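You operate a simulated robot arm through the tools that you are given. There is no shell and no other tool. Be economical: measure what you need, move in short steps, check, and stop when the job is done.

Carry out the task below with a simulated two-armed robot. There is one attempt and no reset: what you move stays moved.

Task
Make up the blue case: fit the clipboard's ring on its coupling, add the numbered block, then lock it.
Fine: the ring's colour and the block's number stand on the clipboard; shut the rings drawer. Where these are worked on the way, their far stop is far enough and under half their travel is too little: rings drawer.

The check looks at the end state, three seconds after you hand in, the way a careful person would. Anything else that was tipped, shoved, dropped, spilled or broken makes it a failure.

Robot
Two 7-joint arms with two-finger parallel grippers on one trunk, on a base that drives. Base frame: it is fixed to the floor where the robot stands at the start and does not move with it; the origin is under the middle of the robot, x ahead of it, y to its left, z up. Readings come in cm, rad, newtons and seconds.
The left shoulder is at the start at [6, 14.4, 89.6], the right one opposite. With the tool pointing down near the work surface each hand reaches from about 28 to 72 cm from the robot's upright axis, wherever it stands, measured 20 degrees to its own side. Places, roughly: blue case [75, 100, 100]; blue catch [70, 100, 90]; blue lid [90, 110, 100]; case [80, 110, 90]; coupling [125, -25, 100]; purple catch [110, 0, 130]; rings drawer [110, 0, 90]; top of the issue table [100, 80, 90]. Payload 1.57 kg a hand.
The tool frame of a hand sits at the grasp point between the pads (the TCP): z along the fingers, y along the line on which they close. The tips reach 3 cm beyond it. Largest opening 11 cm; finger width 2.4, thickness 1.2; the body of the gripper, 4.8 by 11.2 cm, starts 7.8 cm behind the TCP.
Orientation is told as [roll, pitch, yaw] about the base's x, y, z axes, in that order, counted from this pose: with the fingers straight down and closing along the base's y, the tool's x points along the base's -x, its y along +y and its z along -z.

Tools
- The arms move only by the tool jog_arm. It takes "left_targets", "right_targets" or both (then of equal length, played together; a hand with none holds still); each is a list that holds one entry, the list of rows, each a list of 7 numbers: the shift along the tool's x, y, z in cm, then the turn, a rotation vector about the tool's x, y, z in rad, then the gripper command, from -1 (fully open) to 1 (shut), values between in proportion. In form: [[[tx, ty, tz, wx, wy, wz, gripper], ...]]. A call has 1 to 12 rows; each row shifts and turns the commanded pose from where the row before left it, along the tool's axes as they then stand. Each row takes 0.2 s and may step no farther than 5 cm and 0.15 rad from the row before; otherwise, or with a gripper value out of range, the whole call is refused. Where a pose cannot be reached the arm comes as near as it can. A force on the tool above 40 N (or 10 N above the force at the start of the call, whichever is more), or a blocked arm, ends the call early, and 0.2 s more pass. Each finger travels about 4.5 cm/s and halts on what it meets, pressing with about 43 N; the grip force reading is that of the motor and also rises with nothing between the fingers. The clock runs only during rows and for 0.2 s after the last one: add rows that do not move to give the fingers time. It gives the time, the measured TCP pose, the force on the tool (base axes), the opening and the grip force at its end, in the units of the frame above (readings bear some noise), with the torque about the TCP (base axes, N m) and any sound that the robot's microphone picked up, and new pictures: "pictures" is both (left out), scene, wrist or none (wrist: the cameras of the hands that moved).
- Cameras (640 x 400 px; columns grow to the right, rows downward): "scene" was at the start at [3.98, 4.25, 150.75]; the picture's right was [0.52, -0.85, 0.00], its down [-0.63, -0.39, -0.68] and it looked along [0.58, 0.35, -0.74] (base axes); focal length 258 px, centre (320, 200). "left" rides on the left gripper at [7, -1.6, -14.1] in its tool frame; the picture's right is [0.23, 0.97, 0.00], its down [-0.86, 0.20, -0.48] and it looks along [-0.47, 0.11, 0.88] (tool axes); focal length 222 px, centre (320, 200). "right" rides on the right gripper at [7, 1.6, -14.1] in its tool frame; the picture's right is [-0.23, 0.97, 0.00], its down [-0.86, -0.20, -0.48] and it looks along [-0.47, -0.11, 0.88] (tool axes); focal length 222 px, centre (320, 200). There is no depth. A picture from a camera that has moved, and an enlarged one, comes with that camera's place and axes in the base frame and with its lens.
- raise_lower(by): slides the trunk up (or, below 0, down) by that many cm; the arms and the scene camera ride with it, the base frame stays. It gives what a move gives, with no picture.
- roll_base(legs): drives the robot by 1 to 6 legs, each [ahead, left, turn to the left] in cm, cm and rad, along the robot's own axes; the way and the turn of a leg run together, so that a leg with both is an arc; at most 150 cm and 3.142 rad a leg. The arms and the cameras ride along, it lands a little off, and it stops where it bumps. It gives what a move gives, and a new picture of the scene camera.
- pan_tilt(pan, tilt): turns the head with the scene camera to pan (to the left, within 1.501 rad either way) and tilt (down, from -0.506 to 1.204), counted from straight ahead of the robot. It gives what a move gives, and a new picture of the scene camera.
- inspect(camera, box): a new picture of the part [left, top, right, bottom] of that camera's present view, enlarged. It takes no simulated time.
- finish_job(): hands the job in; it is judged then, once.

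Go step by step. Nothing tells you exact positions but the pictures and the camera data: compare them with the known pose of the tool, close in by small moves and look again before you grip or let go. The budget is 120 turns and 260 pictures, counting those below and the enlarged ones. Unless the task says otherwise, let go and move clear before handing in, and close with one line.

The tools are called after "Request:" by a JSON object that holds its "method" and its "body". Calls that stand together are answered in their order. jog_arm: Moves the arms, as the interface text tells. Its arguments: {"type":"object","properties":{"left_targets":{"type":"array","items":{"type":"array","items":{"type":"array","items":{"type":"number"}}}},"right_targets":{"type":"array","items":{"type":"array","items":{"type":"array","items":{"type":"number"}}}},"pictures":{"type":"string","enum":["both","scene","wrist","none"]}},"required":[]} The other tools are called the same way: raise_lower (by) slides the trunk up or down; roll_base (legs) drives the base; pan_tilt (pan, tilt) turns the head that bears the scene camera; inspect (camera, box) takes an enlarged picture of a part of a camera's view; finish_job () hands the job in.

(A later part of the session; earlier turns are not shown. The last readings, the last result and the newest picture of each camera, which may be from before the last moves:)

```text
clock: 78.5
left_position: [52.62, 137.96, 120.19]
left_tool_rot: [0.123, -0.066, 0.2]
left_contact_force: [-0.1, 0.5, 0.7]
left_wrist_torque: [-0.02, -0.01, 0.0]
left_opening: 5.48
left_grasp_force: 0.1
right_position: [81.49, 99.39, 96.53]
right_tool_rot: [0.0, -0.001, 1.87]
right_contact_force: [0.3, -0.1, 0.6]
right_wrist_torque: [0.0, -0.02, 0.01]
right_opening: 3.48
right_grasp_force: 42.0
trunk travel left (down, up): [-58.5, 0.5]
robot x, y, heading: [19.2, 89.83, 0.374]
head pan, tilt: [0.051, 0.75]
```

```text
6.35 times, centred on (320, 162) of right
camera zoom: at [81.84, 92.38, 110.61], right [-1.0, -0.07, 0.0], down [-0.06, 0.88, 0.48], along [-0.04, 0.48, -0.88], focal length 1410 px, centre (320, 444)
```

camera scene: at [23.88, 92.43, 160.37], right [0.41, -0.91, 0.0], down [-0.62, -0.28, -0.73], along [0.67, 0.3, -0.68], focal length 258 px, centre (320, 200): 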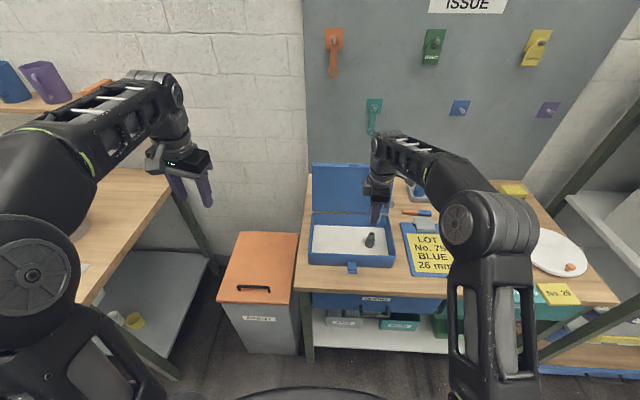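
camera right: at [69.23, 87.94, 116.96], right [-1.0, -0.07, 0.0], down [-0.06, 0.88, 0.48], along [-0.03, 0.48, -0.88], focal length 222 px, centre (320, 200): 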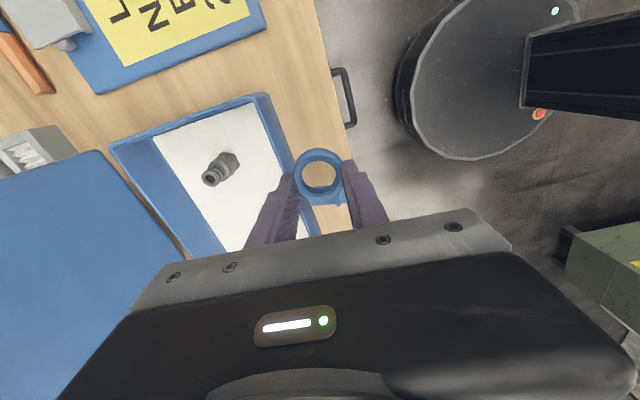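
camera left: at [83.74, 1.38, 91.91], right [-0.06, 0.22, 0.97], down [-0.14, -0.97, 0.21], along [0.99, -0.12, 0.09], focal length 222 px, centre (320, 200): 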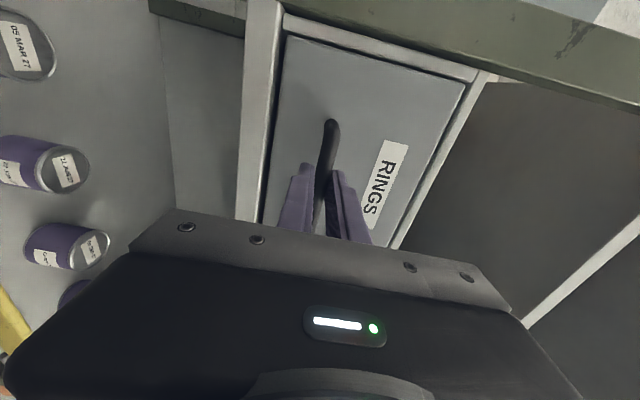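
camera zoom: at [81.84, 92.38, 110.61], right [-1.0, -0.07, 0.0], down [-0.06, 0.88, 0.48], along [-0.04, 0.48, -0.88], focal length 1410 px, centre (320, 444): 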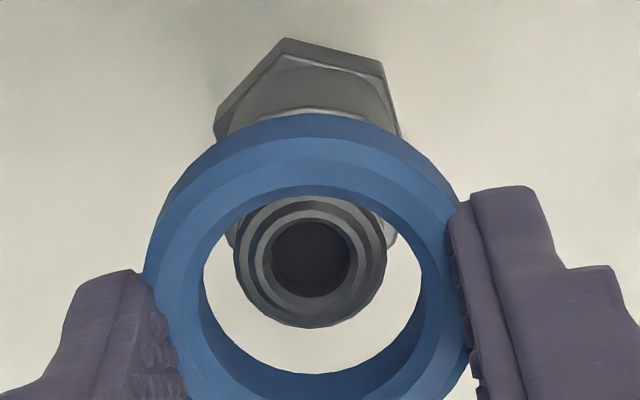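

Estimates converge at top z ≈ 92.3; ring slightly ahead in tool x. Small correction with another 0.8 down.

Request:
{"method": "jog_arm", "body": {"right_targets": [[[-0.1, -0.08, 0.4, 0, 0, 0, 0.8], [0, 0, 0.4, 0, 0, 0, 0.8], [0, 0, 0, 0, 0, 0, 0.8], [0, 0, 0, 0, 0, 0, 0.8]]], "pictures": "none"}}

Request:
{"method": "inspect", "body": {"camera": "right", "box": [270, 130, 370, 193]}}

```text
clock: 79.5
left_position: [52.51, 138.02, 120.15]
left_tool_rot: [0.122, -0.066, 0.199]
left_contact_force: [0.7, 0.6, -0.1]
left_wrist_torque: [-0.03, 0.0, -0.02]
left_opening: 5.48
left_grasp_force: 0.0
right_position: [81.47, 99.51, 95.7]
right_tool_rot: [0.001, -0.002, 1.872]
right_contact_force: [-0.4, 0.2, 0.1]
right_wrist_torque: [-0.01, 0.03, -0.01]
right_opening: 3.46
right_grasp_force: 41.9
trunk travel left (down, up): [-58.5, 0.5]
robot x, y, heading: [18.49, 90.15, 0.374]
head pan, tilt: [0.051, 0.75]
```

```text
6.35 times, centred on (320, 162) of right
camera zoom: at [81.93, 92.48, 109.87], right [-1.0, -0.07, 0.0], down [-0.06, 0.88, 0.48], along [-0.03, 0.48, -0.88], focal length 1410 px, centre (320, 444)
```

zoom: 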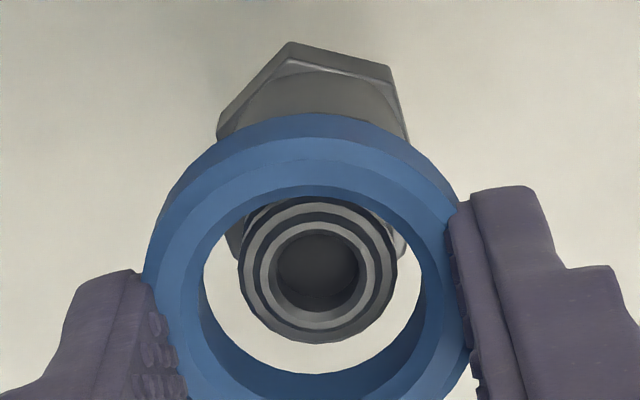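

Alignment looks good (stub at (317,272) versus expected ~(312,279)). Descend 1 cm more with tiny correction.

Request:
{"method": "jog_arm", "body": {"right_targets": [[[0, 0.05, 0.4, 0, 0, 0, 0.8], [0, 0, 0.4, 0, 0, 0, 0.8], [0, 0, 0.4, 0, 0, 0, 0.8], [0, 0, 0, 0, 0, 0, 0.8]]], "pictures": "none"}}

Request:
{"method": "inspect", "body": {"camera": "right", "box": [270, 130, 370, 193]}}

```text
clock: 80.5
left_position: [52.55, 138.02, 120.11]
left_tool_rot: [0.122, -0.066, 0.199]
left_contact_force: [-0.4, -0.1, -0.3]
left_wrist_torque: [-0.03, -0.03, 0.0]
left_opening: 5.51
left_grasp_force: 0.1
right_position: [81.5, 99.52, 94.46]
right_tool_rot: [0.0, -0.001, 1.872]
right_contact_force: [-0.1, 0.0, 0.7]
right_wrist_torque: [0.03, 0.0, -0.01]
right_opening: 3.48
right_grasp_force: 42.0
trunk travel left (down, up): [-58.5, 0.5]
robot x, y, heading: [18.51, 90.01, 0.371]
head pan, tilt: [0.051, 0.75]
```

```text
6.35 times, centred on (320, 162) of right
camera zoom: at [81.87, 92.49, 108.65], right [-1.0, -0.07, 0.0], down [-0.06, 0.88, 0.48], along [-0.04, 0.48, -0.88], focal length 1410 px, centre (320, 444)
```

zoom: 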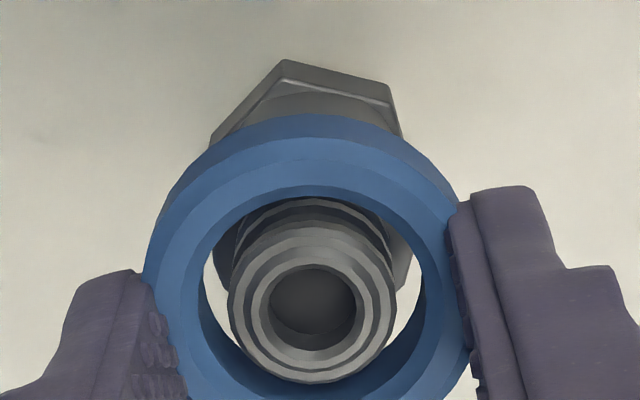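

The stub has entered the ring; the ring needs ~0.2 cm shift along tool −x. Then descend further.

Request:
{"method": "jog_arm", "body": {"right_targets": [[[-0.2, 0, 0, 0, 0, 0, 0.8], [0, 0, 0.4, 0, 0, 0, 0.8], [0, 0, 0.4, 0, 0, 0, 0.8], [0, 0, 0, 0, 0, 0, 0.8]]], "pictures": "none"}}

Request:
{"method": "inspect", "body": {"camera": "right", "box": [270, 130, 370, 193]}}

```text
clock: 81.5
left_position: [52.6, 137.93, 120.15]
left_tool_rot: [0.122, -0.068, 0.2]
left_contact_force: [-0.6, 0.4, -0.1]
left_wrist_torque: [-0.02, -0.02, 0.0]
left_opening: 5.48
left_grasp_force: 0.1
right_position: [81.49, 99.69, 93.69]
right_tool_rot: [0.001, -0.002, 1.872]
right_contact_force: [0.1, -0.1, 0.5]
right_wrist_torque: [0.01, 0.03, -0.04]
right_opening: 3.47
right_grasp_force: 41.6
trunk travel left (down, up): [-58.5, 0.5]
robot x, y, heading: [18.86, 90.02, 0.379]
head pan, tilt: [0.051, 0.75]
```

```text
6.35 times, centred on (320, 162) of right
camera zoom: at [81.86, 92.64, 107.86], right [-1.0, -0.07, 0.0], down [-0.06, 0.88, 0.48], along [-0.03, 0.48, -0.88], focal length 1410 px, centre (320, 444)
```

zoom: 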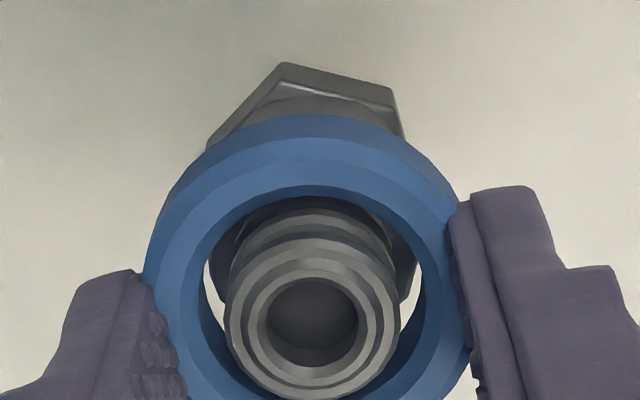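

Well centered. Continue down in small steps, watching the force.

Request:
{"method": "jog_arm", "body": {"right_targets": [[[0, 0, 0.4, 0, 0, 0, 0.8], [0, 0, 0.4, 0, 0, 0, 0.8], [0, 0, 0.3, 0, 0, 0, 0.8], [0, 0, 0, 0, 0, 0, 0.8]]], "pictures": "none"}}

Request:
{"method": "inspect", "body": {"camera": "right", "box": [270, 130, 370, 193]}}

```text
clock: 82.5
left_position: [52.2, 137.94, 120.17]
left_tool_rot: [0.123, -0.069, 0.201]
left_contact_force: [0.0, 0.0, -0.1]
left_wrist_torque: [-0.02, 0.01, 0.0]
left_opening: 5.51
left_grasp_force: 0.0
right_position: [81.44, 99.71, 93.18]
right_tool_rot: [-0.008, -0.002, 1.871]
right_contact_force: [0.9, -3.2, 32.3]
right_wrist_torque: [-0.59, -0.14, 0.05]
right_opening: 3.47
right_grasp_force: 41.2
trunk travel left (down, up): [-58.5, 0.5]
robot x, y, heading: [18.8, 89.84, 0.373]
head pan, tilt: [0.051, 0.75]
```

```text
6.35 times, centred on (320, 162) of right
camera zoom: at [81.73, 92.58, 107.24], right [-1.0, -0.07, -0.01], down [-0.07, 0.87, 0.48], along [-0.03, 0.48, -0.88], focal length 1410 px, centre (320, 444)
```

zoom: 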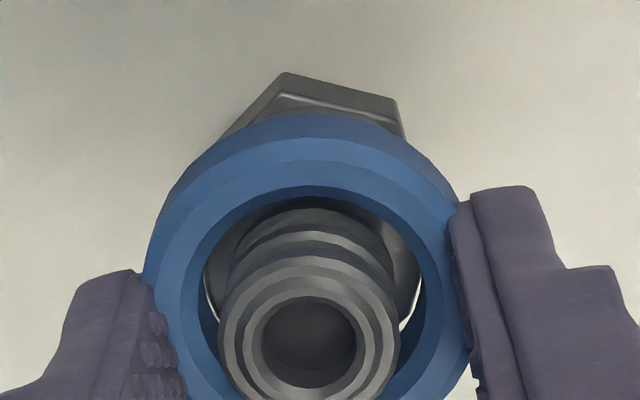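

The ring rests on the cylinder's edge; torque says contact on the tool +x side, so I'll lift a bit, shift +0.15 in x, and try again.

Request:
{"method": "jog_arm", "body": {"right_targets": [[[0, 0, -0.8, 0, 0, 0, 0.8], [0.15, 0, 0, 0, 0, 0, 0.8], [0, 0, 0.3, 0, 0, 0, 0.8], [0, 0, 0.3, 0, 0, 0, 0.8], [0, 0, 0.2, 0, 0, 0, 0.8], [0, 0, 0, 0, 0, 0, 0.8]]], "pictures": "none"}}

Request:
{"method": "inspect", "body": {"camera": "right", "box": [270, 130, 370, 193]}}

```text
clock: 83.9
left_position: [52.21, 137.96, 120.24]
left_tool_rot: [0.122, -0.068, 0.198]
left_contact_force: [-0.3, 0.6, 0.4]
left_wrist_torque: [-0.02, 0.0, 0.0]
left_opening: 5.5
left_grasp_force: 0.0
right_position: [81.37, 99.74, 93.05]
right_tool_rot: [-0.006, -0.001, 1.871]
right_contact_force: [-4.9, -0.1, 35.6]
right_wrist_torque: [-0.59, 0.05, -0.04]
right_opening: 3.45
right_grasp_force: 42.0
trunk travel left (down, up): [-58.5, 0.5]
robot x, y, heading: [19.06, 90.23, 0.373]
head pan, tilt: [0.051, 0.75]
```

```text
6.35 times, centred on (320, 162) of right
camera zoom: at [81.68, 92.48, 107.22], right [-1.0, -0.07, -0.01], down [-0.07, 0.87, 0.48], along [-0.03, 0.48, -0.88], focal length 1410 px, centre (320, 444)
```

zoom: 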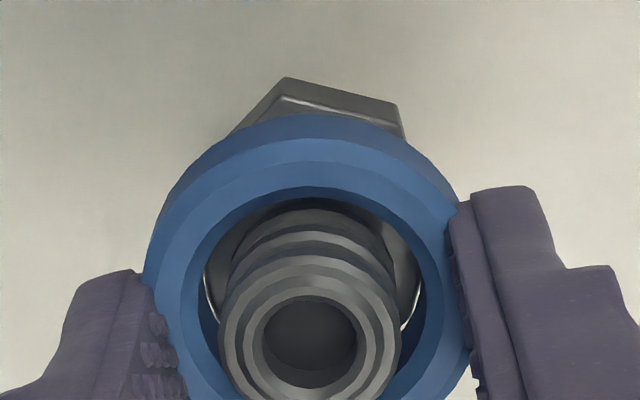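

Contact is still on the +x side. I'll lift clear, shift +0.25 and view before lowering.

Request:
{"method": "jog_arm", "body": {"right_targets": [[[0, 0, -0.5, 0, 0, 0, 0.8], [0, 0, -0.5, 0, 0, 0, 0.8], [0.25, 0, 0, 0, 0, 0, 0.8], [0, 0, 0, 0, 0, 0, 0.8]]], "pictures": "none"}}

Request:
{"method": "inspect", "body": {"camera": "right", "box": [270, 130, 370, 193]}}

```text
clock: 84.9
left_position: [52.47, 137.99, 120.13]
left_tool_rot: [0.123, -0.067, 0.199]
left_contact_force: [-0.2, 0.3, -0.7]
left_wrist_torque: [-0.01, 0.01, 0.03]
left_opening: 5.5
left_grasp_force: 0.0
right_position: [81.55, 99.29, 93.46]
right_tool_rot: [0.002, 0.0, 1.871]
right_contact_force: [-0.4, -0.5, -0.5]
right_wrist_torque: [0.01, -0.02, -0.01]
right_opening: 3.46
right_grasp_force: 42.3
trunk travel left (down, up): [-58.5, 0.5]
robot x, y, heading: [18.57, 89.85, 0.378]
head pan, tilt: [0.051, 0.75]
```

```text
6.35 times, centred on (320, 162) of right
camera zoom: at [81.95, 92.21, 107.68], right [-1.0, -0.07, 0.0], down [-0.06, 0.88, 0.48], along [-0.04, 0.48, -0.88], focal length 1410 px, centre (320, 444)
```

zoom: 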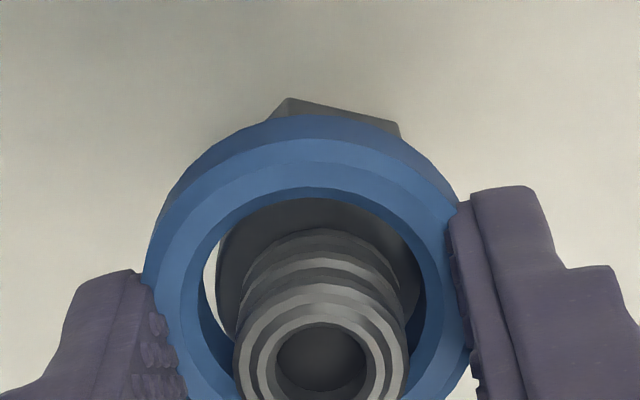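

Slightly overshot: shift back −0.12 in x, +0.1 in y, then lower.

Request:
{"method": "jog_arm", "body": {"right_targets": [[[-0.12, 0.1, 0, 0, 0, 0, 0.8], [0, 0, 0.3, 0, 0, 0, 0.8], [0, 0, 0.3, 0, 0, 0, 0.8], [0, 0, 0.2, 0, 0, 0, 0.8], [0, 0, 0, 0, 0, 0, 0.8]]], "pictures": "none"}}

Request:
{"method": "inspect", "body": {"camera": "right", "box": [270, 130, 370, 193]}}

```text
clock: 86.1
left_position: [52.43, 138.1, 120.14]
left_tool_rot: [0.123, -0.067, 0.198]
left_contact_force: [-0.1, 1.0, -0.4]
left_wrist_torque: [0.0, -0.03, -0.01]
left_opening: 5.51
left_grasp_force: 0.1
right_position: [81.35, 99.56, 93.2]
right_tool_rot: [-0.002, -0.002, 1.87]
right_contact_force: [0.1, -0.2, 18.2]
right_wrist_torque: [0.12, 0.09, 0.0]
right_opening: 3.46
right_grasp_force: 41.8
trunk travel left (down, up): [-58.5, 0.5]
robot x, y, heading: [18.61, 89.99, 0.372]
head pan, tilt: [0.051, 0.75]
```

```text
6.35 times, centred on (320, 162) of right
camera zoom: at [81.8, 92.33, 107.25], right [-1.0, -0.07, 0.0], down [-0.06, 0.87, 0.48], along [-0.03, 0.48, -0.88], focal length 1410 px, centre (320, 444)
```

zoom: 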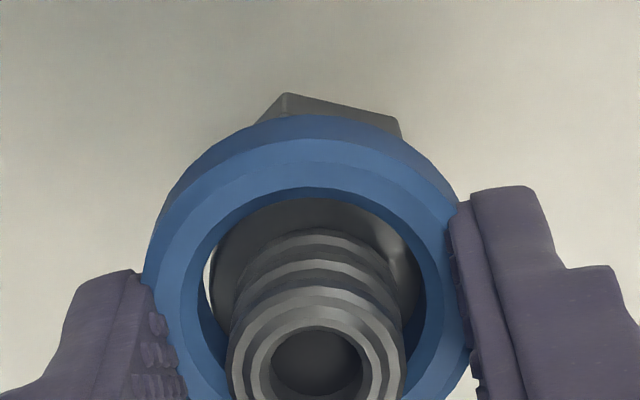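

Now the contact is on the opposite side, so the centre is in between. I'll wiggle −x in tiny steps under light pressure.

Request:
{"method": "jog_arm", "body": {"right_targets": [[[0, 0, -0.15, 0, 0, 0, 0.8], [-0.05, 0, 0, 0, 0, 0, 0.8], [-0.03, 0.03, 0.1, 0, 0, 0, 0.8], [0, 0, 0.2, 0, 0, 0, 0.8], [0, 0, 0.1, 0, 0, 0, 0.8], [0, 0, 0, 0, 0, 0, 0.8]]], "pictures": "none"}}

```text
clock: 87.5
left_position: [52.43, 137.89, 120.08]
left_tool_rot: [0.123, -0.066, 0.201]
left_contact_force: [-0.7, 1.0, -0.2]
left_wrist_torque: [0.02, 0.01, 0.0]
left_opening: 5.48
left_grasp_force: 0.1
right_position: [81.48, 99.67, 93.11]
right_tool_rot: [-0.01, -0.006, 1.87]
right_contact_force: [-5.0, -3.3, 15.2]
right_wrist_torque: [-0.02, 0.37, 0.06]
right_opening: 3.48
right_grasp_force: 42.2
trunk travel left (down, up): [-58.5, 0.5]
robot x, y, heading: [18.71, 89.69, 0.373]
head pan, tilt: [0.051, 0.75]
stopped in row 6 (right hand): the force on the tool passed its limit at 40 N (the readings are from after the stop); the commanded pose is now the measured one
```

Request:
{"method": "jog_arm", "body": {"right_targets": [[[0, 0, -0.3, 0, 0, 0, 0.8], [0, 0.1, 0, 0, 0, 0, 0.8], [0, 0, 0.2, 0, 0, 0, 0.8], [0, 0, 0.15, 0, 0, 0, 0.8], [0, 0, 0.1, 0, 0, 0, 0.8], [0, 0, 0, 0, 0, 0, 0.8]]], "pictures": "none"}}

Request:
{"method": "inspect", "body": {"camera": "right", "box": [270, 130, 370, 193]}}

```text
clock: 88.9
left_position: [52.28, 137.99, 120.17]
left_tool_rot: [0.12, -0.068, 0.198]
left_contact_force: [-0.5, -0.1, -0.7]
left_wrist_torque: [-0.02, -0.02, 0.0]
left_opening: 5.5
left_grasp_force: 0.1
right_position: [81.35, 99.52, 93.04]
right_tool_rot: [-0.014, -0.006, 1.869]
right_contact_force: [-1.4, -0.4, 32.4]
right_wrist_torque: [0.22, 0.22, -0.01]
right_opening: 3.44
right_grasp_force: 42.1
trunk travel left (down, up): [-58.5, 0.5]
robot x, y, heading: [18.12, 89.97, 0.373]
head pan, tilt: [0.051, 0.75]
```

```text
6.35 times, centred on (320, 162) of right
camera zoom: at [81.63, 92.34, 107.15], right [-1.0, -0.07, -0.01], down [-0.07, 0.87, 0.48], along [-0.02, 0.48, -0.87], focal length 1410 px, centre (320, 444)
```

zoom: 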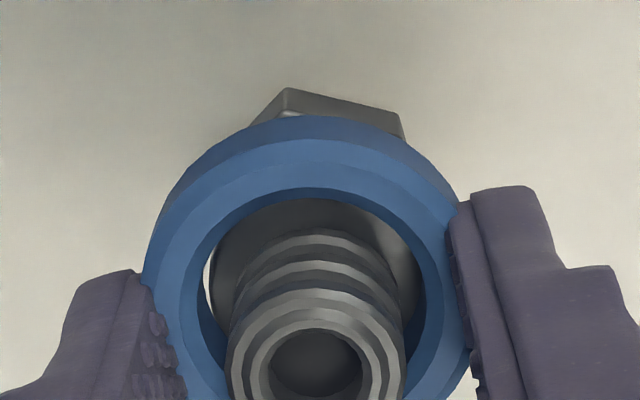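

Request:
{"method": "jog_arm", "body": {"right_targets": [[[0, 0, -0.4, 0, 0, 0, 0.8], [-0.08, 0.05, 0, 0, 0, 0, 0.8], [0, 0, 0.2, 0, 0, 0, 0.8], [0, 0, 0.15, 0, 0, 0, 0.8], [0, 0, 0.15, 0, 0, 0, 0.8], [0, 0, 0, 0, 0, 0, 0.8]]], "pictures": "none"}}

Request:
{"method": "inspect", "body": {"camera": "right", "box": [270, 130, 370, 193]}}

```text
clock: 90.3
left_position: [52.28, 137.93, 120.33]
left_tool_rot: [0.122, -0.068, 0.199]
left_contact_force: [0.3, -0.4, 0.1]
left_wrist_torque: [0.01, 0.0, -0.02]
left_opening: 5.48
left_grasp_force: 0.1
right_position: [81.44, 99.64, 92.99]
right_tool_rot: [-0.016, -0.005, 1.869]
right_contact_force: [1.0, -1.1, 36.1]
right_wrist_torque: [0.27, 0.05, 0.0]
right_opening: 3.46
right_grasp_force: 42.2
trunk travel left (down, up): [-58.5, 0.5]
robot x, y, heading: [18.91, 90.08, 0.371]
head pan, tilt: [0.051, 0.75]
```

```text
6.35 times, centred on (320, 162) of right
camera zoom: at [81.54, 92.36, 107.11], right [-1.0, -0.07, -0.01], down [-0.07, 0.87, 0.49], along [-0.02, 0.48, -0.87], focal length 1410 px, centre (320, 444)
```

zoom: 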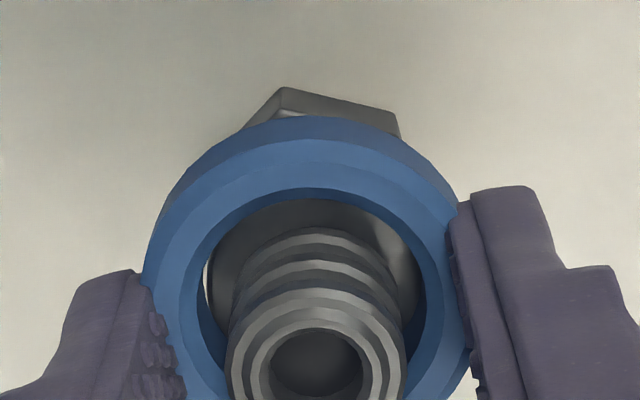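

Contact is still on the −x side; shift −0.1 more and undo the small tilt.

Request:
{"method": "jog_arm", "body": {"right_targets": [[[0, 0, -0.4, 0, 0, 0, 0.8], [-0.1, 0, 0, 0.003, -0.008, 0, 0.8], [0, 0, 0.2, 0, 0, 0, 0.8], [0, 0, 0.15, 0, 0, 0, 0.8], [0, 0, 0.1, 0, 0, 0, 0.8], [0, 0, 0, 0, 0, 0, 0.8]]], "pictures": "none"}}

Request:
{"method": "inspect", "body": {"camera": "right", "box": [270, 130, 370, 193]}}

```text
clock: 91.7
left_position: [52.28, 137.99, 120.21]
left_tool_rot: [0.121, -0.068, 0.199]
left_contact_force: [0.4, -0.9, -0.1]
left_wrist_torque: [0.04, 0.01, 0.04]
left_opening: 5.5
left_grasp_force: 0.0
right_position: [81.33, 99.76, 92.97]
right_tool_rot: [-0.018, -0.014, 1.867]
right_contact_force: [2.4, -3.5, 36.6]
right_wrist_torque: [0.2, 0.11, -0.01]
right_opening: 3.46
right_grasp_force: 42.4
trunk travel left (down, up): [-58.5, 0.5]
robot x, y, heading: [18.92, 89.87, 0.368]
head pan, tilt: [0.051, 0.75]
```

```text
6.35 times, centred on (320, 162) of right
camera zoom: at [81.53, 92.29, 107.03], right [-1.0, -0.07, -0.01], down [-0.07, 0.87, 0.49], along [-0.02, 0.49, -0.87], focal length 1410 px, centre (320, 444)
```

zoom: 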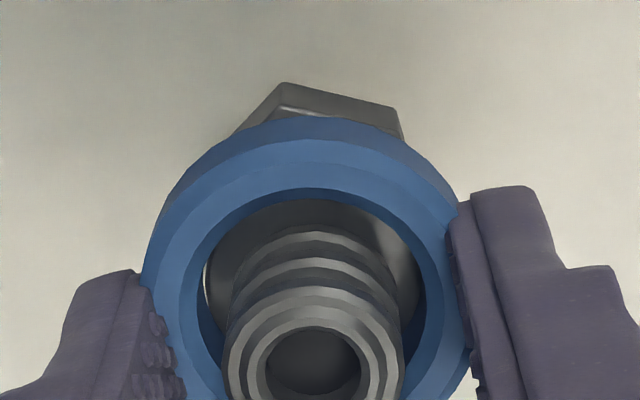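

The cylinder is ~3 cm wide — larger than the ring's bore — so the ring is meant to sit on that shoulder around the ribbed neck, where it already rests. I'll ease the pressure and release.

Request:
{"method": "jog_arm", "body": {"right_targets": [[[0, 0, -0.25, 0, 0, 0, 0.8], [0.1, 0, 0, 0, 0, 0, 0.8], [0, 0, 0, 0, 0, 0, 0.2], [0, 0, 0, 0, 0, 0, 0], [0, 0, 0, 0, 0, 0, 0], [0, 0, 0, 0, 0, 0, 0]]], "pictures": "none"}}

Request:
{"method": "inspect", "body": {"camera": "right", "box": [240, 120, 400, 220]}}

```text
clock: 93.1
left_position: [52.54, 138.05, 120.07]
left_tool_rot: [0.122, -0.067, 0.2]
left_contact_force: [0.5, 0.0, 0.5]
left_wrist_torque: [0.0, 0.03, 0.04]
left_opening: 5.49
left_grasp_force: 0.1
right_position: [81.35, 99.59, 92.68]
right_tool_rot: [-0.01, -0.01, 1.871]
right_contact_force: [0.3, 0.4, 0.4]
right_wrist_torque: [0.01, 0.0, 0.0]
right_opening: 5.5
right_grasp_force: 0.0
trunk travel left (down, up): [-58.5, 0.5]
robot x, y, heading: [18.36, 90.02, 0.371]
head pan, tilt: [0.051, 0.75]
```

```text
4.00 times, centred on (320, 170) of right
camera zoom: at [81.78, 92.27, 106.87], right [-1.0, -0.07, -0.01], down [-0.06, 0.87, 0.49], along [-0.03, 0.49, -0.87], focal length 888 px, centre (320, 320)
```

zoom: 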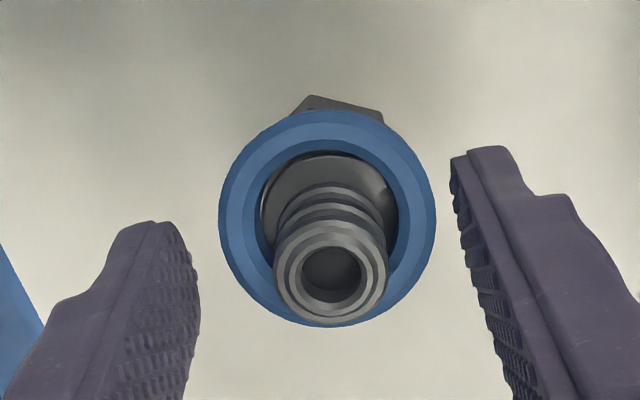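

Released. I'll raise the hand and look at the ring on the coupling.

Request:
{"method": "jog_arm", "body": {"right_targets": [[[0, 0, -2, 0, 0, 0, 0], [0, 0, -3, 0, 0, 0, 0], [0, 0, -3, 0, 0, 0, 0], [0, 0, -3, 0, 0, 0, 0], [4, 0, 0, 0, 0, 0, 0], [4, 0, 0, 0, 0, 0, 0], [4, 0, 0, 0, 0, 0, 0]]], "pictures": "wrist"}}

Request:
{"method": "inspect", "body": {"camera": "scene", "box": [350, 210, 398, 240]}}

Request:
{"method": "inspect", "body": {"camera": "right", "box": [240, 180, 400, 280]}}

```text
clock: 94.7
left_position: [52.65, 137.93, 120.14]
left_tool_rot: [0.123, -0.067, 0.199]
left_contact_force: [0.4, -0.3, -0.4]
left_wrist_torque: [0.05, 0.0, -0.02]
left_opening: 5.5
left_grasp_force: 0.0
right_position: [84.72, 87.86, 103.86]
right_tool_rot: [-0.012, -0.012, 1.872]
right_contact_force: [-0.3, -0.3, 0.5]
right_wrist_torque: [0.01, -0.01, 0.01]
right_opening: 5.5
right_grasp_force: 0.0
trunk travel left (down, up): [-58.5, 0.5]
robot x, y, heading: [18.59, 90.23, 0.373]
head pan, tilt: [0.051, 0.75]
camera right: at [85.07, 80.49, 117.95], right [-1.0, -0.07, -0.01], down [-0.06, 0.87, 0.49], along [-0.03, 0.49, -0.87], focal length 222 px, centre (320, 200)
```

right: 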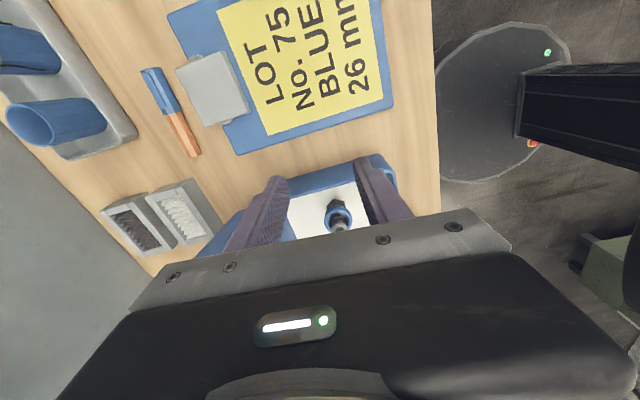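

```text
13.33 times, centred on (374, 225) of scene
camera zoom: at [23.72, 92.22, 160.38], right [0.41, -0.91, 0.0], down [-0.62, -0.28, -0.73], along [0.67, 0.3, -0.68], focal length 3435 px, centre (-400, -133)
```

zoom: 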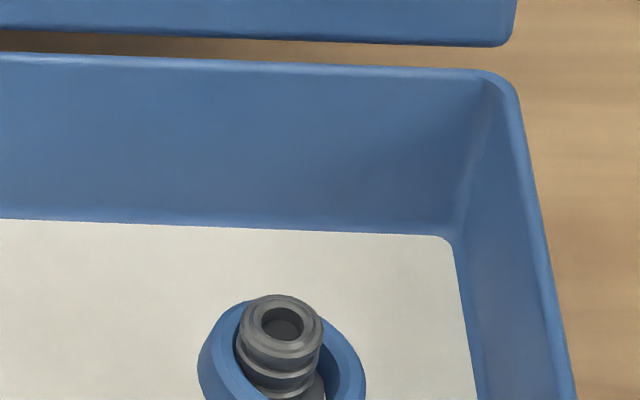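

```text
4.00 times, centred on (320, 230) of right
camera zoom: at [85.07, 80.49, 117.95], right [-1.0, -0.07, -0.01], down [-0.06, 0.87, 0.49], along [-0.03, 0.49, -0.87], focal length 888 px, centre (320, 80)
```

zoom: 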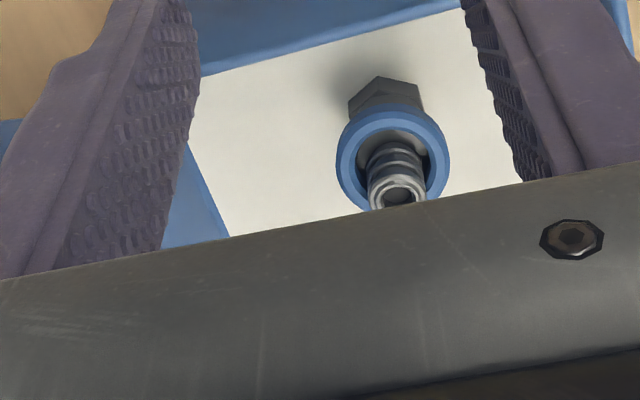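

Request:
{"method": "inspect", "body": {"camera": "scene", "box": [346, 220, 394, 250]}}

```text
13.33 times, centred on (370, 235) of scene
camera zoom: at [23.72, 92.22, 160.38], right [0.41, -0.91, 0.0], down [-0.62, -0.28, -0.73], along [0.67, 0.3, -0.68], focal length 3435 px, centre (-347, -267)
```

zoom: 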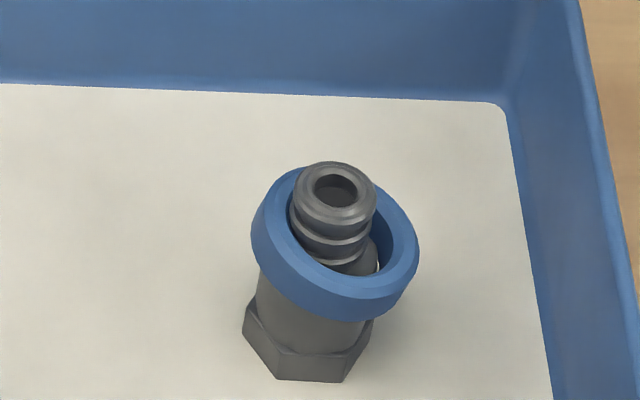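

The ring is only half on: it has slipped over the cylinder on one side and is tilted. I'll press it level and down with both fingertips straddling the neck like a fork (gap ~2.8 cm). First return above it.

Request:
{"method": "jog_arm", "body": {"right_targets": [[[-4, 0, 0, 0, 0, 0, 0.49], [-4, 0, 0, 0, 0, 0, 0.49], [-4, 0, 0, 0, 0, 0, 0.49], [0, 0, 3, 0, 0, 0, 0.49], [0, 0, 3, 0, 0, 0, 0.49], [0, 0, 0, 0, 0, 0, 0.49]]], "pictures": "none"}}

Request:
{"method": "inspect", "body": {"camera": "right", "box": [260, 110, 388, 190]}}

Request:
{"method": "inspect", "body": {"camera": "scene", "box": [346, 212, 394, 242]}}

```text
clock: 96.1
left_position: [52.55, 137.99, 120.06]
left_tool_rot: [0.121, -0.065, 0.199]
left_contact_force: [0.2, -1.6, 0.2]
left_wrist_torque: [0.03, 0.01, -0.02]
left_opening: 5.51
left_grasp_force: 0.0
right_position: [81.24, 99.64, 97.89]
right_tool_rot: [-0.012, -0.01, 1.868]
right_contact_force: [1.5, -0.2, -1.0]
right_wrist_torque: [0.03, 0.03, 0.03]
right_opening: 2.81
right_grasp_force: 0.0
trunk travel left (down, up): [-58.5, 0.5]
robot x, y, heading: [18.66, 89.91, 0.371]
head pan, tilt: [0.051, 0.75]
```

```text
5.00 times, centred on (324, 150) of right
camera zoom: at [81.53, 92.24, 112.02], right [-1.0, -0.07, -0.01], down [-0.06, 0.87, 0.49], along [-0.03, 0.49, -0.87], focal length 1111 px, centre (300, 450)
```

zoom: 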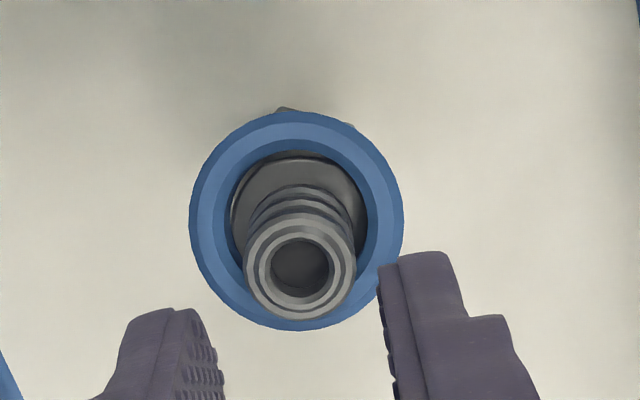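

```text
13.33 times, centred on (370, 227) of scene
camera zoom: at [23.69, 92.31, 160.38], right [0.41, -0.91, 0.0], down [-0.62, -0.28, -0.73], along [0.67, 0.3, -0.68], focal length 3435 px, centre (-347, -160)
```

zoom: 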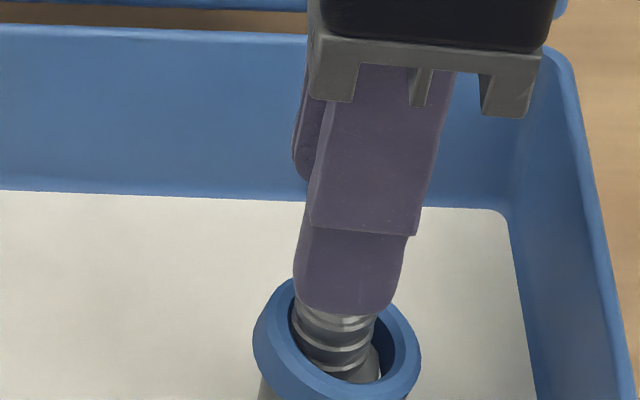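

The neck is centered between the fingers. Now descend and press, with force watch.

Request:
{"method": "jog_arm", "body": {"right_targets": [[[0, 0, 1.5, 0, 0, 0, 0.49], [0, 0, 1, 0, 0, 0, 0.49], [0, 0, 0.5, 0, 0, 0, 0.49], [0, 0, 0.4, 0, 0, 0, 0.49], [0, 0, 0.4, 0, 0, 0, 0.49], [0, 0, 0, 0, 0, 0, 0.49]]], "pictures": "none"}}

Request:
{"method": "inspect", "body": {"camera": "right", "box": [260, 110, 388, 190]}}

Request:
{"method": "inspect", "body": {"camera": "scene", "box": [346, 220, 394, 250]}}

```text
clock: 97.5
left_position: [52.46, 138.01, 120.25]
left_tool_rot: [0.124, -0.065, 0.199]
left_contact_force: [0.1, 0.2, 0.5]
left_wrist_torque: [0.0, 0.03, -0.02]
left_opening: 5.48
left_grasp_force: 0.0
right_position: [81.35, 99.67, 94.32]
right_tool_rot: [-0.015, -0.015, 1.871]
right_contact_force: [-0.6, 1.3, 23.2]
right_wrist_torque: [0.11, 0.16, -0.02]
right_opening: 2.85
right_grasp_force: 0.5
trunk travel left (down, up): [-58.5, 0.5]
robot x, y, heading: [18.91, 90.1, 0.373]
head pan, tilt: [0.051, 0.75]
```

```text
5.00 times, centred on (324, 150) of right
camera zoom: at [81.53, 92.29, 108.49], right [-1.0, -0.07, -0.01], down [-0.07, 0.87, 0.49], along [-0.02, 0.49, -0.87], focal length 1111 px, centre (300, 450)
```

zoom: 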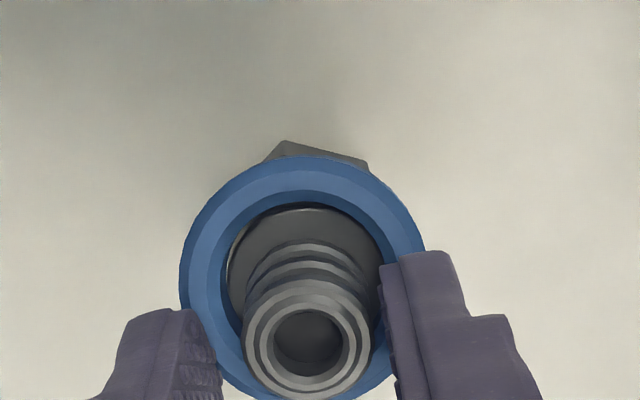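

```text
13.33 times, centred on (370, 235) of scene
camera zoom: at [23.43, 92.31, 160.42], right [0.41, -0.91, 0.0], down [-0.62, -0.28, -0.73], along [0.67, 0.3, -0.68], focal length 3435 px, centre (-347, -267)
```

zoom: 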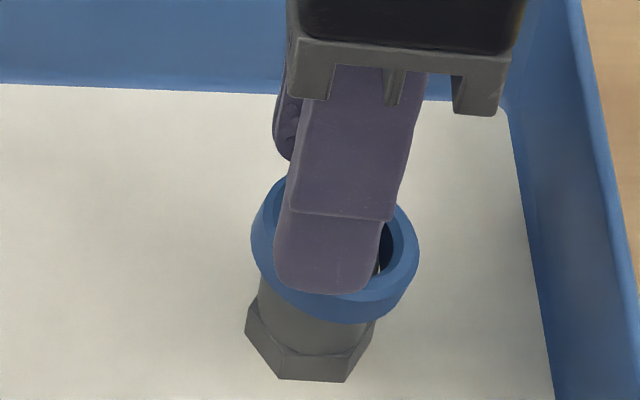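

The ring sits offset; the contact point is toward tool (−x, +y). I'll drag it by friction that way in tiny steps and press.

Request:
{"method": "jog_arm", "body": {"right_targets": [[[-0.06, 0.08, 0, 0, 0, 0, 0.49], [-0.06, 0.08, 0, 0, 0, 0, 0.49], [-0.06, 0.08, 0.05, 0, 0, 0, 0.49], [0, 0.06, 0.1, 0, 0, 0, 0.49], [0, 0, 0.1, 0, 0, 0, 0.49], [0, 0, 0, 0, 0, 0, 0.49]]], "pictures": "none"}}

Request:
{"method": "inspect", "body": {"camera": "right", "box": [260, 110, 388, 190]}}

Request:
{"method": "inspect", "body": {"camera": "scene", "box": [346, 220, 394, 250]}}

```text
clock: 98.6
left_position: [52.39, 137.89, 120.24]
left_tool_rot: [0.122, -0.067, 0.196]
left_contact_force: [0.1, -0.4, 0.4]
left_wrist_torque: [0.01, 0.01, 0.0]
left_opening: 5.51
left_grasp_force: 0.0
right_position: [81.33, 99.76, 94.54]
right_tool_rot: [-0.022, -0.014, 1.867]
right_contact_force: [-3.3, -3.5, 17.2]
right_wrist_torque: [-0.07, 0.3, 0.04]
right_opening: 2.96
right_grasp_force: 0.7
trunk travel left (down, up): [-58.5, 0.5]
robot x, y, heading: [19.15, 90.49, 0.371]
head pan, tilt: [0.051, 0.75]
stopped in row 5 (right hand): the force on the tool passed its limit at 43 N (the readings are from after the stop); the commanded pose is now the measured one
```

```text
5.00 times, centred on (324, 150) of right
camera zoom: at [81.44, 92.31, 108.5], right [-1.0, -0.07, -0.02], down [-0.07, 0.87, 0.49], along [-0.02, 0.49, -0.87], focal length 1111 px, centre (300, 450)
```

zoom: 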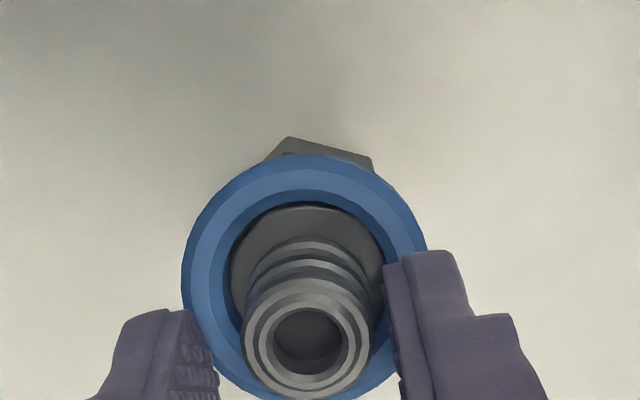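

```text
13.33 times, centred on (370, 235) of scene
camera zoom: at [23.54, 92.27, 160.34], right [0.41, -0.91, 0.0], down [-0.62, -0.28, -0.73], along [0.67, 0.3, -0.68], focal length 3435 px, centre (-347, -267)
```

zoom: 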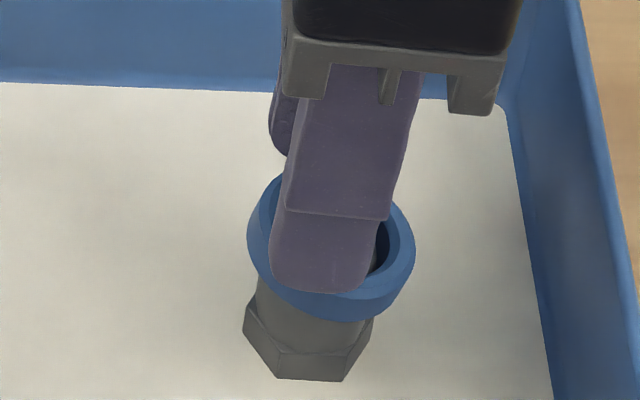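

The ring pivoted about the pad axis when pressed. I'll regrip with the fingers turned 90° (closing along the tilt direction), which will level it. First go up and yaw.

Request:
{"method": "jog_arm", "body": {"right_targets": [[[0, 0, -2, 0, 0, 0, 0.49], [0, 0, -3, 0, 0, 0, 0], [0, 0, -2, 0, 0, 0.15, 0], [0, 0, 0, 0, 0, 0.15, 0], [0, 0, 0, 0, 0, 0.15, 0], [0, 0, 0, 0, 0, 0.15, 0], [0, 0, 0, 0, 0, 0.15, 0], [0, 0, 0, 0, 0, 0.15, 0], [0, 0, 0, 0, 0, 0.15, 0], [0, 0, 0, 0, 0, 0.15, 0], [0, 0, 0, 0, 0, 0.15, 0], [0, 0, 0, 0, 0, 0.15, 0]]], "pictures": "wrist"}}

Request:
{"method": "inspect", "body": {"camera": "right", "box": [260, 110, 388, 190]}}

```text
clock: 101.2
left_position: [52.58, 137.98, 120.04]
left_tool_rot: [0.122, -0.067, 0.198]
left_contact_force: [-0.4, 0.3, -0.8]
left_wrist_torque: [-0.01, 0.03, 0.01]
left_opening: 5.49
left_grasp_force: 0.0
right_position: [81.21, 99.58, 101.21]
right_tool_rot: [0.013, -0.019, 0.365]
right_contact_force: [0.6, 1.1, 0.5]
right_wrist_torque: [0.04, -0.02, -0.01]
right_opening: 5.5
right_grasp_force: 0.0
trunk travel left (down, up): [-58.5, 0.5]
robot x, y, heading: [18.5, 89.93, 0.372]
head pan, tilt: [0.051, 0.75]
camera right: at [73.83, 98.41, 115.24], right [-0.14, 0.99, 0.02], down [0.86, 0.11, 0.49], along [0.49, 0.08, -0.87], focal length 222 px, centre (320, 200)
```

right: 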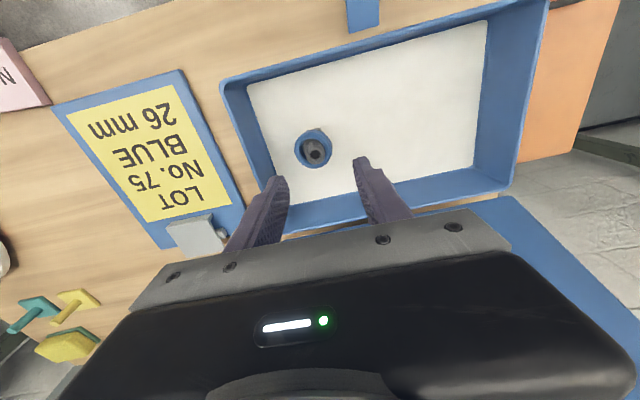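

```text
5.00 times, centred on (324, 150) of right
camera zoom: at [73.83, 98.41, 115.24], right [-0.14, 0.99, 0.02], down [0.86, 0.11, 0.49], along [0.49, 0.08, -0.87], focal length 1111 px, centre (300, 450)
```

zoom: 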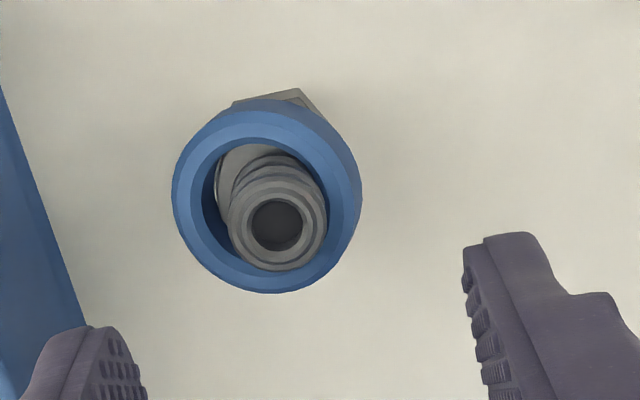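

I'll remove the small accumulated tilt and re-measure.

Request:
{"method": "jog_arm", "body": {"right_targets": [[[0, 0, 1, 0.013, 0.019, 0, 0], [0, 0, 1, 0, 0, 0, 0], [0, 0, 0, 0, 0, 0, 0]]], "pictures": "none"}}

Request:
{"method": "inspect", "body": {"camera": "right", "box": [260, 110, 388, 190]}}

```text
clock: 102.0
left_position: [52.53, 137.94, 120.04]
left_tool_rot: [0.122, -0.066, 0.197]
left_contact_force: [0.0, 0.0, -0.8]
left_wrist_torque: [-0.03, -0.01, 0.0]
left_opening: 5.52
left_grasp_force: 0.1
right_position: [81.35, 99.75, 99.12]
right_tool_rot: [0.0, 0.0, 0.367]
right_contact_force: [-0.7, 0.0, 0.1]
right_wrist_torque: [0.01, -0.02, 0.05]
right_opening: 5.48
right_grasp_force: 0.1
trunk travel left (down, up): [-58.5, 0.5]
robot x, y, heading: [19.16, 89.7, 0.372]
head pan, tilt: [0.051, 0.75]
```

```text
5.00 times, centred on (324, 150) of right
camera zoom: at [74.08, 98.73, 113.3], right [-0.14, 0.99, 0.0], down [0.87, 0.12, 0.48], along [0.47, 0.07, -0.88], focal length 1111 px, centre (300, 450)
```

zoom: 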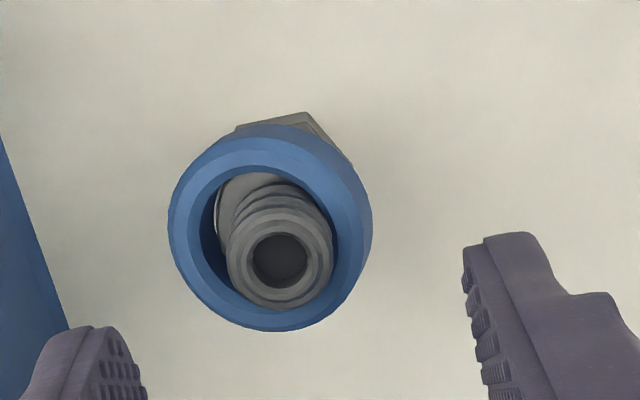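

Tilt removed. Shift y −0.5 and descend toward the ring.

Request:
{"method": "jog_arm", "body": {"right_targets": [[[0.1, -0.5, 2, 0, 0, 0, 0], [0, 0, 2, 0, 0, 0, 0], [0, 0, 1.5, 0, 0, 0, 0], [0, 0, 1, 0, 0, 0, 0], [0, 0, 0, 0, 0, 0, 0]]], "pictures": "none"}}

Request:
{"method": "inspect", "body": {"camera": "right", "box": [260, 120, 388, 200]}}

Request:
{"method": "inspect", "body": {"camera": "scene", "box": [340, 214, 404, 254]}}

```text
clock: 103.2
left_position: [52.58, 138.02, 120.23]
left_tool_rot: [0.121, -0.065, 0.2]
left_contact_force: [0.4, -0.6, 0.3]
left_wrist_torque: [0.02, 0.01, 0.01]
left_opening: 5.48
left_grasp_force: 0.0
right_position: [81.34, 99.1, 92.77]
right_tool_rot: [-0.001, 0.001, 0.368]
right_contact_force: [-0.2, 0.1, -0.2]
right_wrist_torque: [-0.05, 0.04, -0.02]
right_opening: 5.51
right_grasp_force: 0.0
trunk travel left (down, up): [-58.5, 0.5]
robot x, y, heading: [18.49, 89.97, 0.372]
head pan, tilt: [0.051, 0.75]
```

```text
5.00 times, centred on (324, 160) of right
camera zoom: at [74.07, 98.11, 106.93], right [-0.14, 0.99, 0.0], down [0.87, 0.12, 0.48], along [0.47, 0.07, -0.88], focal length 1111 px, centre (300, 400)
```

zoom: 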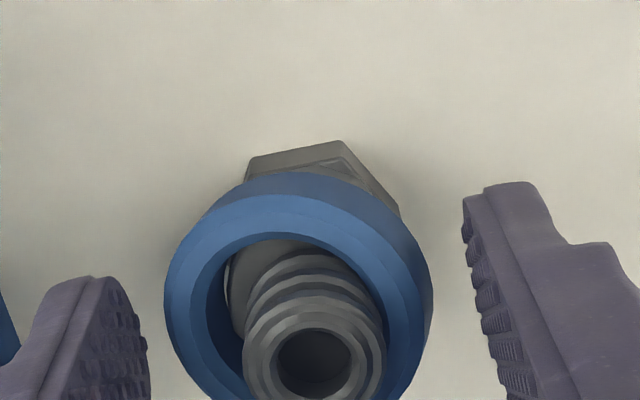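

```text
10.00 times, centred on (372, 234) of scene
camera zoom: at [23.71, 92.34, 160.38], right [0.41, -0.91, 0.0], down [-0.62, -0.28, -0.73], along [0.67, 0.3, -0.68], focal length 2576 px, centre (-200, -140)
```

zoom: 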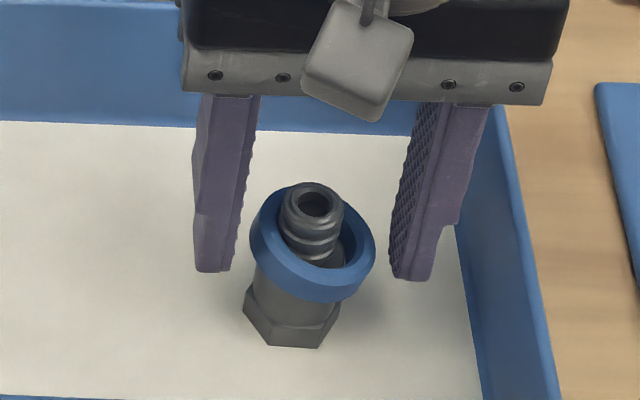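

The fingers straddle the tilted ring nicely. I'll close while lifting slightly so it levels.

Request:
{"method": "jog_arm", "body": {"right_targets": [[[0, 0, 0, 0, 0, 0, 0.2], [0, 0, 0, 0, 0, 0, 0.8], [0, 0, -0.2, 0, 0, 0, 0.8], [0, 0, -0.3, 0, 0, 0, 0.8], [0, 0, -0.4, 0, 0, 0, 0.8], [0, 0, 0, 0, 0, 0, 0.8]]], "pictures": "none"}}

Request:
{"method": "inspect", "body": {"camera": "right", "box": [260, 120, 388, 200]}}

Request:
{"method": "inspect", "body": {"camera": "scene", "box": [340, 214, 404, 254]}}

```text
clock: 104.6
left_position: [52.59, 137.98, 120.08]
left_tool_rot: [0.121, -0.066, 0.197]
left_contact_force: [0.5, 0.7, 0.0]
left_wrist_torque: [0.0, -0.02, 0.02]
left_opening: 5.47
left_grasp_force: 0.0
right_position: [81.35, 99.26, 93.74]
right_tool_rot: [-0.002, 0.0, 0.368]
right_contact_force: [0.3, -0.5, -0.8]
right_wrist_torque: [-0.03, 0.0, 0.02]
right_opening: 3.98
right_grasp_force: 42.8
trunk travel left (down, up): [-58.5, 0.5]
robot x, y, heading: [18.69, 90.23, 0.367]
head pan, tilt: [0.051, 0.75]
```

```text
5.00 times, centred on (324, 160) of right
camera zoom: at [74.07, 98.17, 107.87], right [-0.14, 0.99, 0.0], down [0.87, 0.12, 0.48], along [0.47, 0.07, -0.88], focal length 1111 px, centre (300, 400)
```

zoom: 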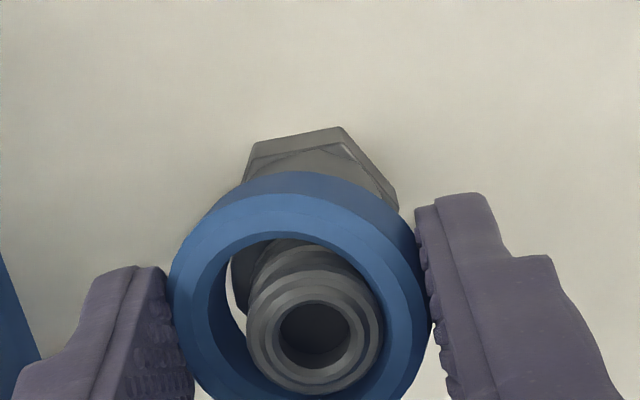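

```text
10.00 times, centred on (372, 234) of scene
camera zoom: at [23.72, 92.35, 160.38], right [0.41, -0.91, 0.0], down [-0.62, -0.28, -0.73], along [0.67, 0.3, -0.68], focal length 2576 px, centre (-200, -140)
```

zoom: 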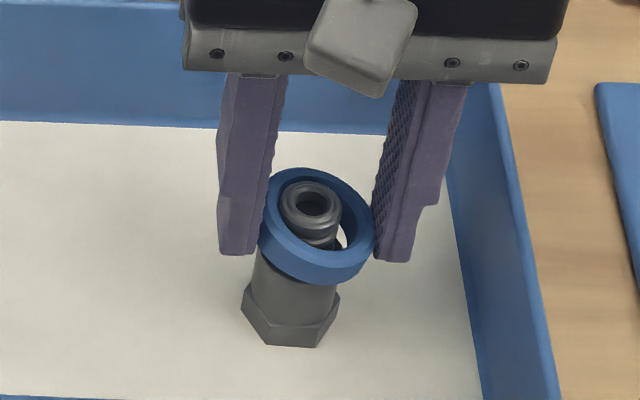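

The ring is still held tilted. I'll lift it clear off the neck, set it flat on the empty case floor, and regrip it level.

Request:
{"method": "jog_arm", "body": {"right_targets": [[[0, 0, -1, 0, 0, 0, 0.8], [0, 0, -1.5, 0, 0, 0, 0.8], [0, 0, -2, 0, 0, 0, 0.8], [0, 0, -1, 0, 0, 0, 0.8], [0, 4, 0, 0, 0, 0, 0.8], [0, 4, 0, 0, 0, 0, 0.8], [0, 0, 0, 0, 0, 0, 0.8]]], "pictures": "scene"}}

Request:
{"method": "inspect", "body": {"camera": "scene", "box": [310, 190, 406, 250]}}

```text
clock: 106.2
left_position: [52.55, 137.88, 120.11]
left_tool_rot: [0.123, -0.066, 0.199]
left_contact_force: [-0.3, 0.0, 0.2]
left_wrist_torque: [0.02, 0.0, -0.02]
left_opening: 5.5
left_grasp_force: 0.1
right_position: [78.85, 106.82, 98.99]
right_tool_rot: [-0.002, 0.0, 0.369]
right_contact_force: [1.0, -0.4, 0.5]
right_wrist_torque: [0.04, -0.02, 0.01]
right_opening: 3.95
right_grasp_force: 43.4
trunk travel left (down, up): [-58.5, 0.5]
robot x, y, heading: [18.68, 90.16, 0.375]
head pan, tilt: [0.051, 0.75]
camera scene: at [23.72, 92.3, 160.38], right [0.41, -0.91, 0.0], down [-0.62, -0.28, -0.73], along [0.67, 0.3, -0.68], focal length 258 px, centre (320, 200)
```

scene: 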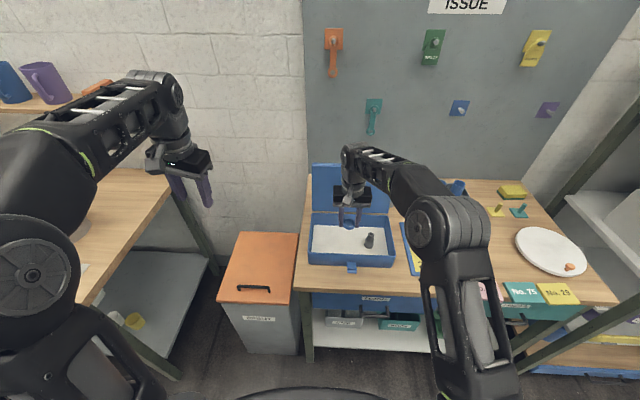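

```text
6.67 times, centred on (358, 220) of scene
camera zoom: at [23.72, 92.3, 160.38], right [0.41, -0.91, 0.0], down [-0.62, -0.28, -0.73], along [0.67, 0.3, -0.68], focal length 1717 px, centre (67, 67)
```

zoom: 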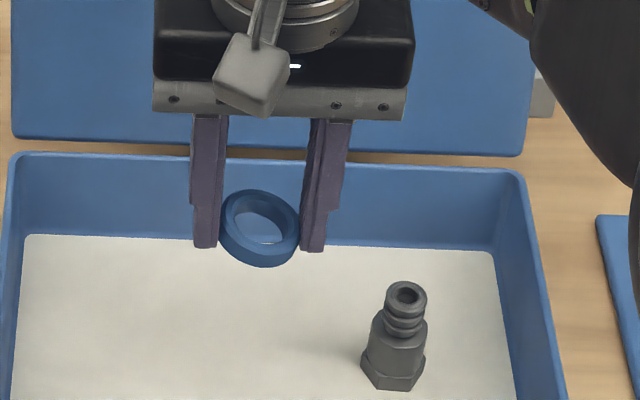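

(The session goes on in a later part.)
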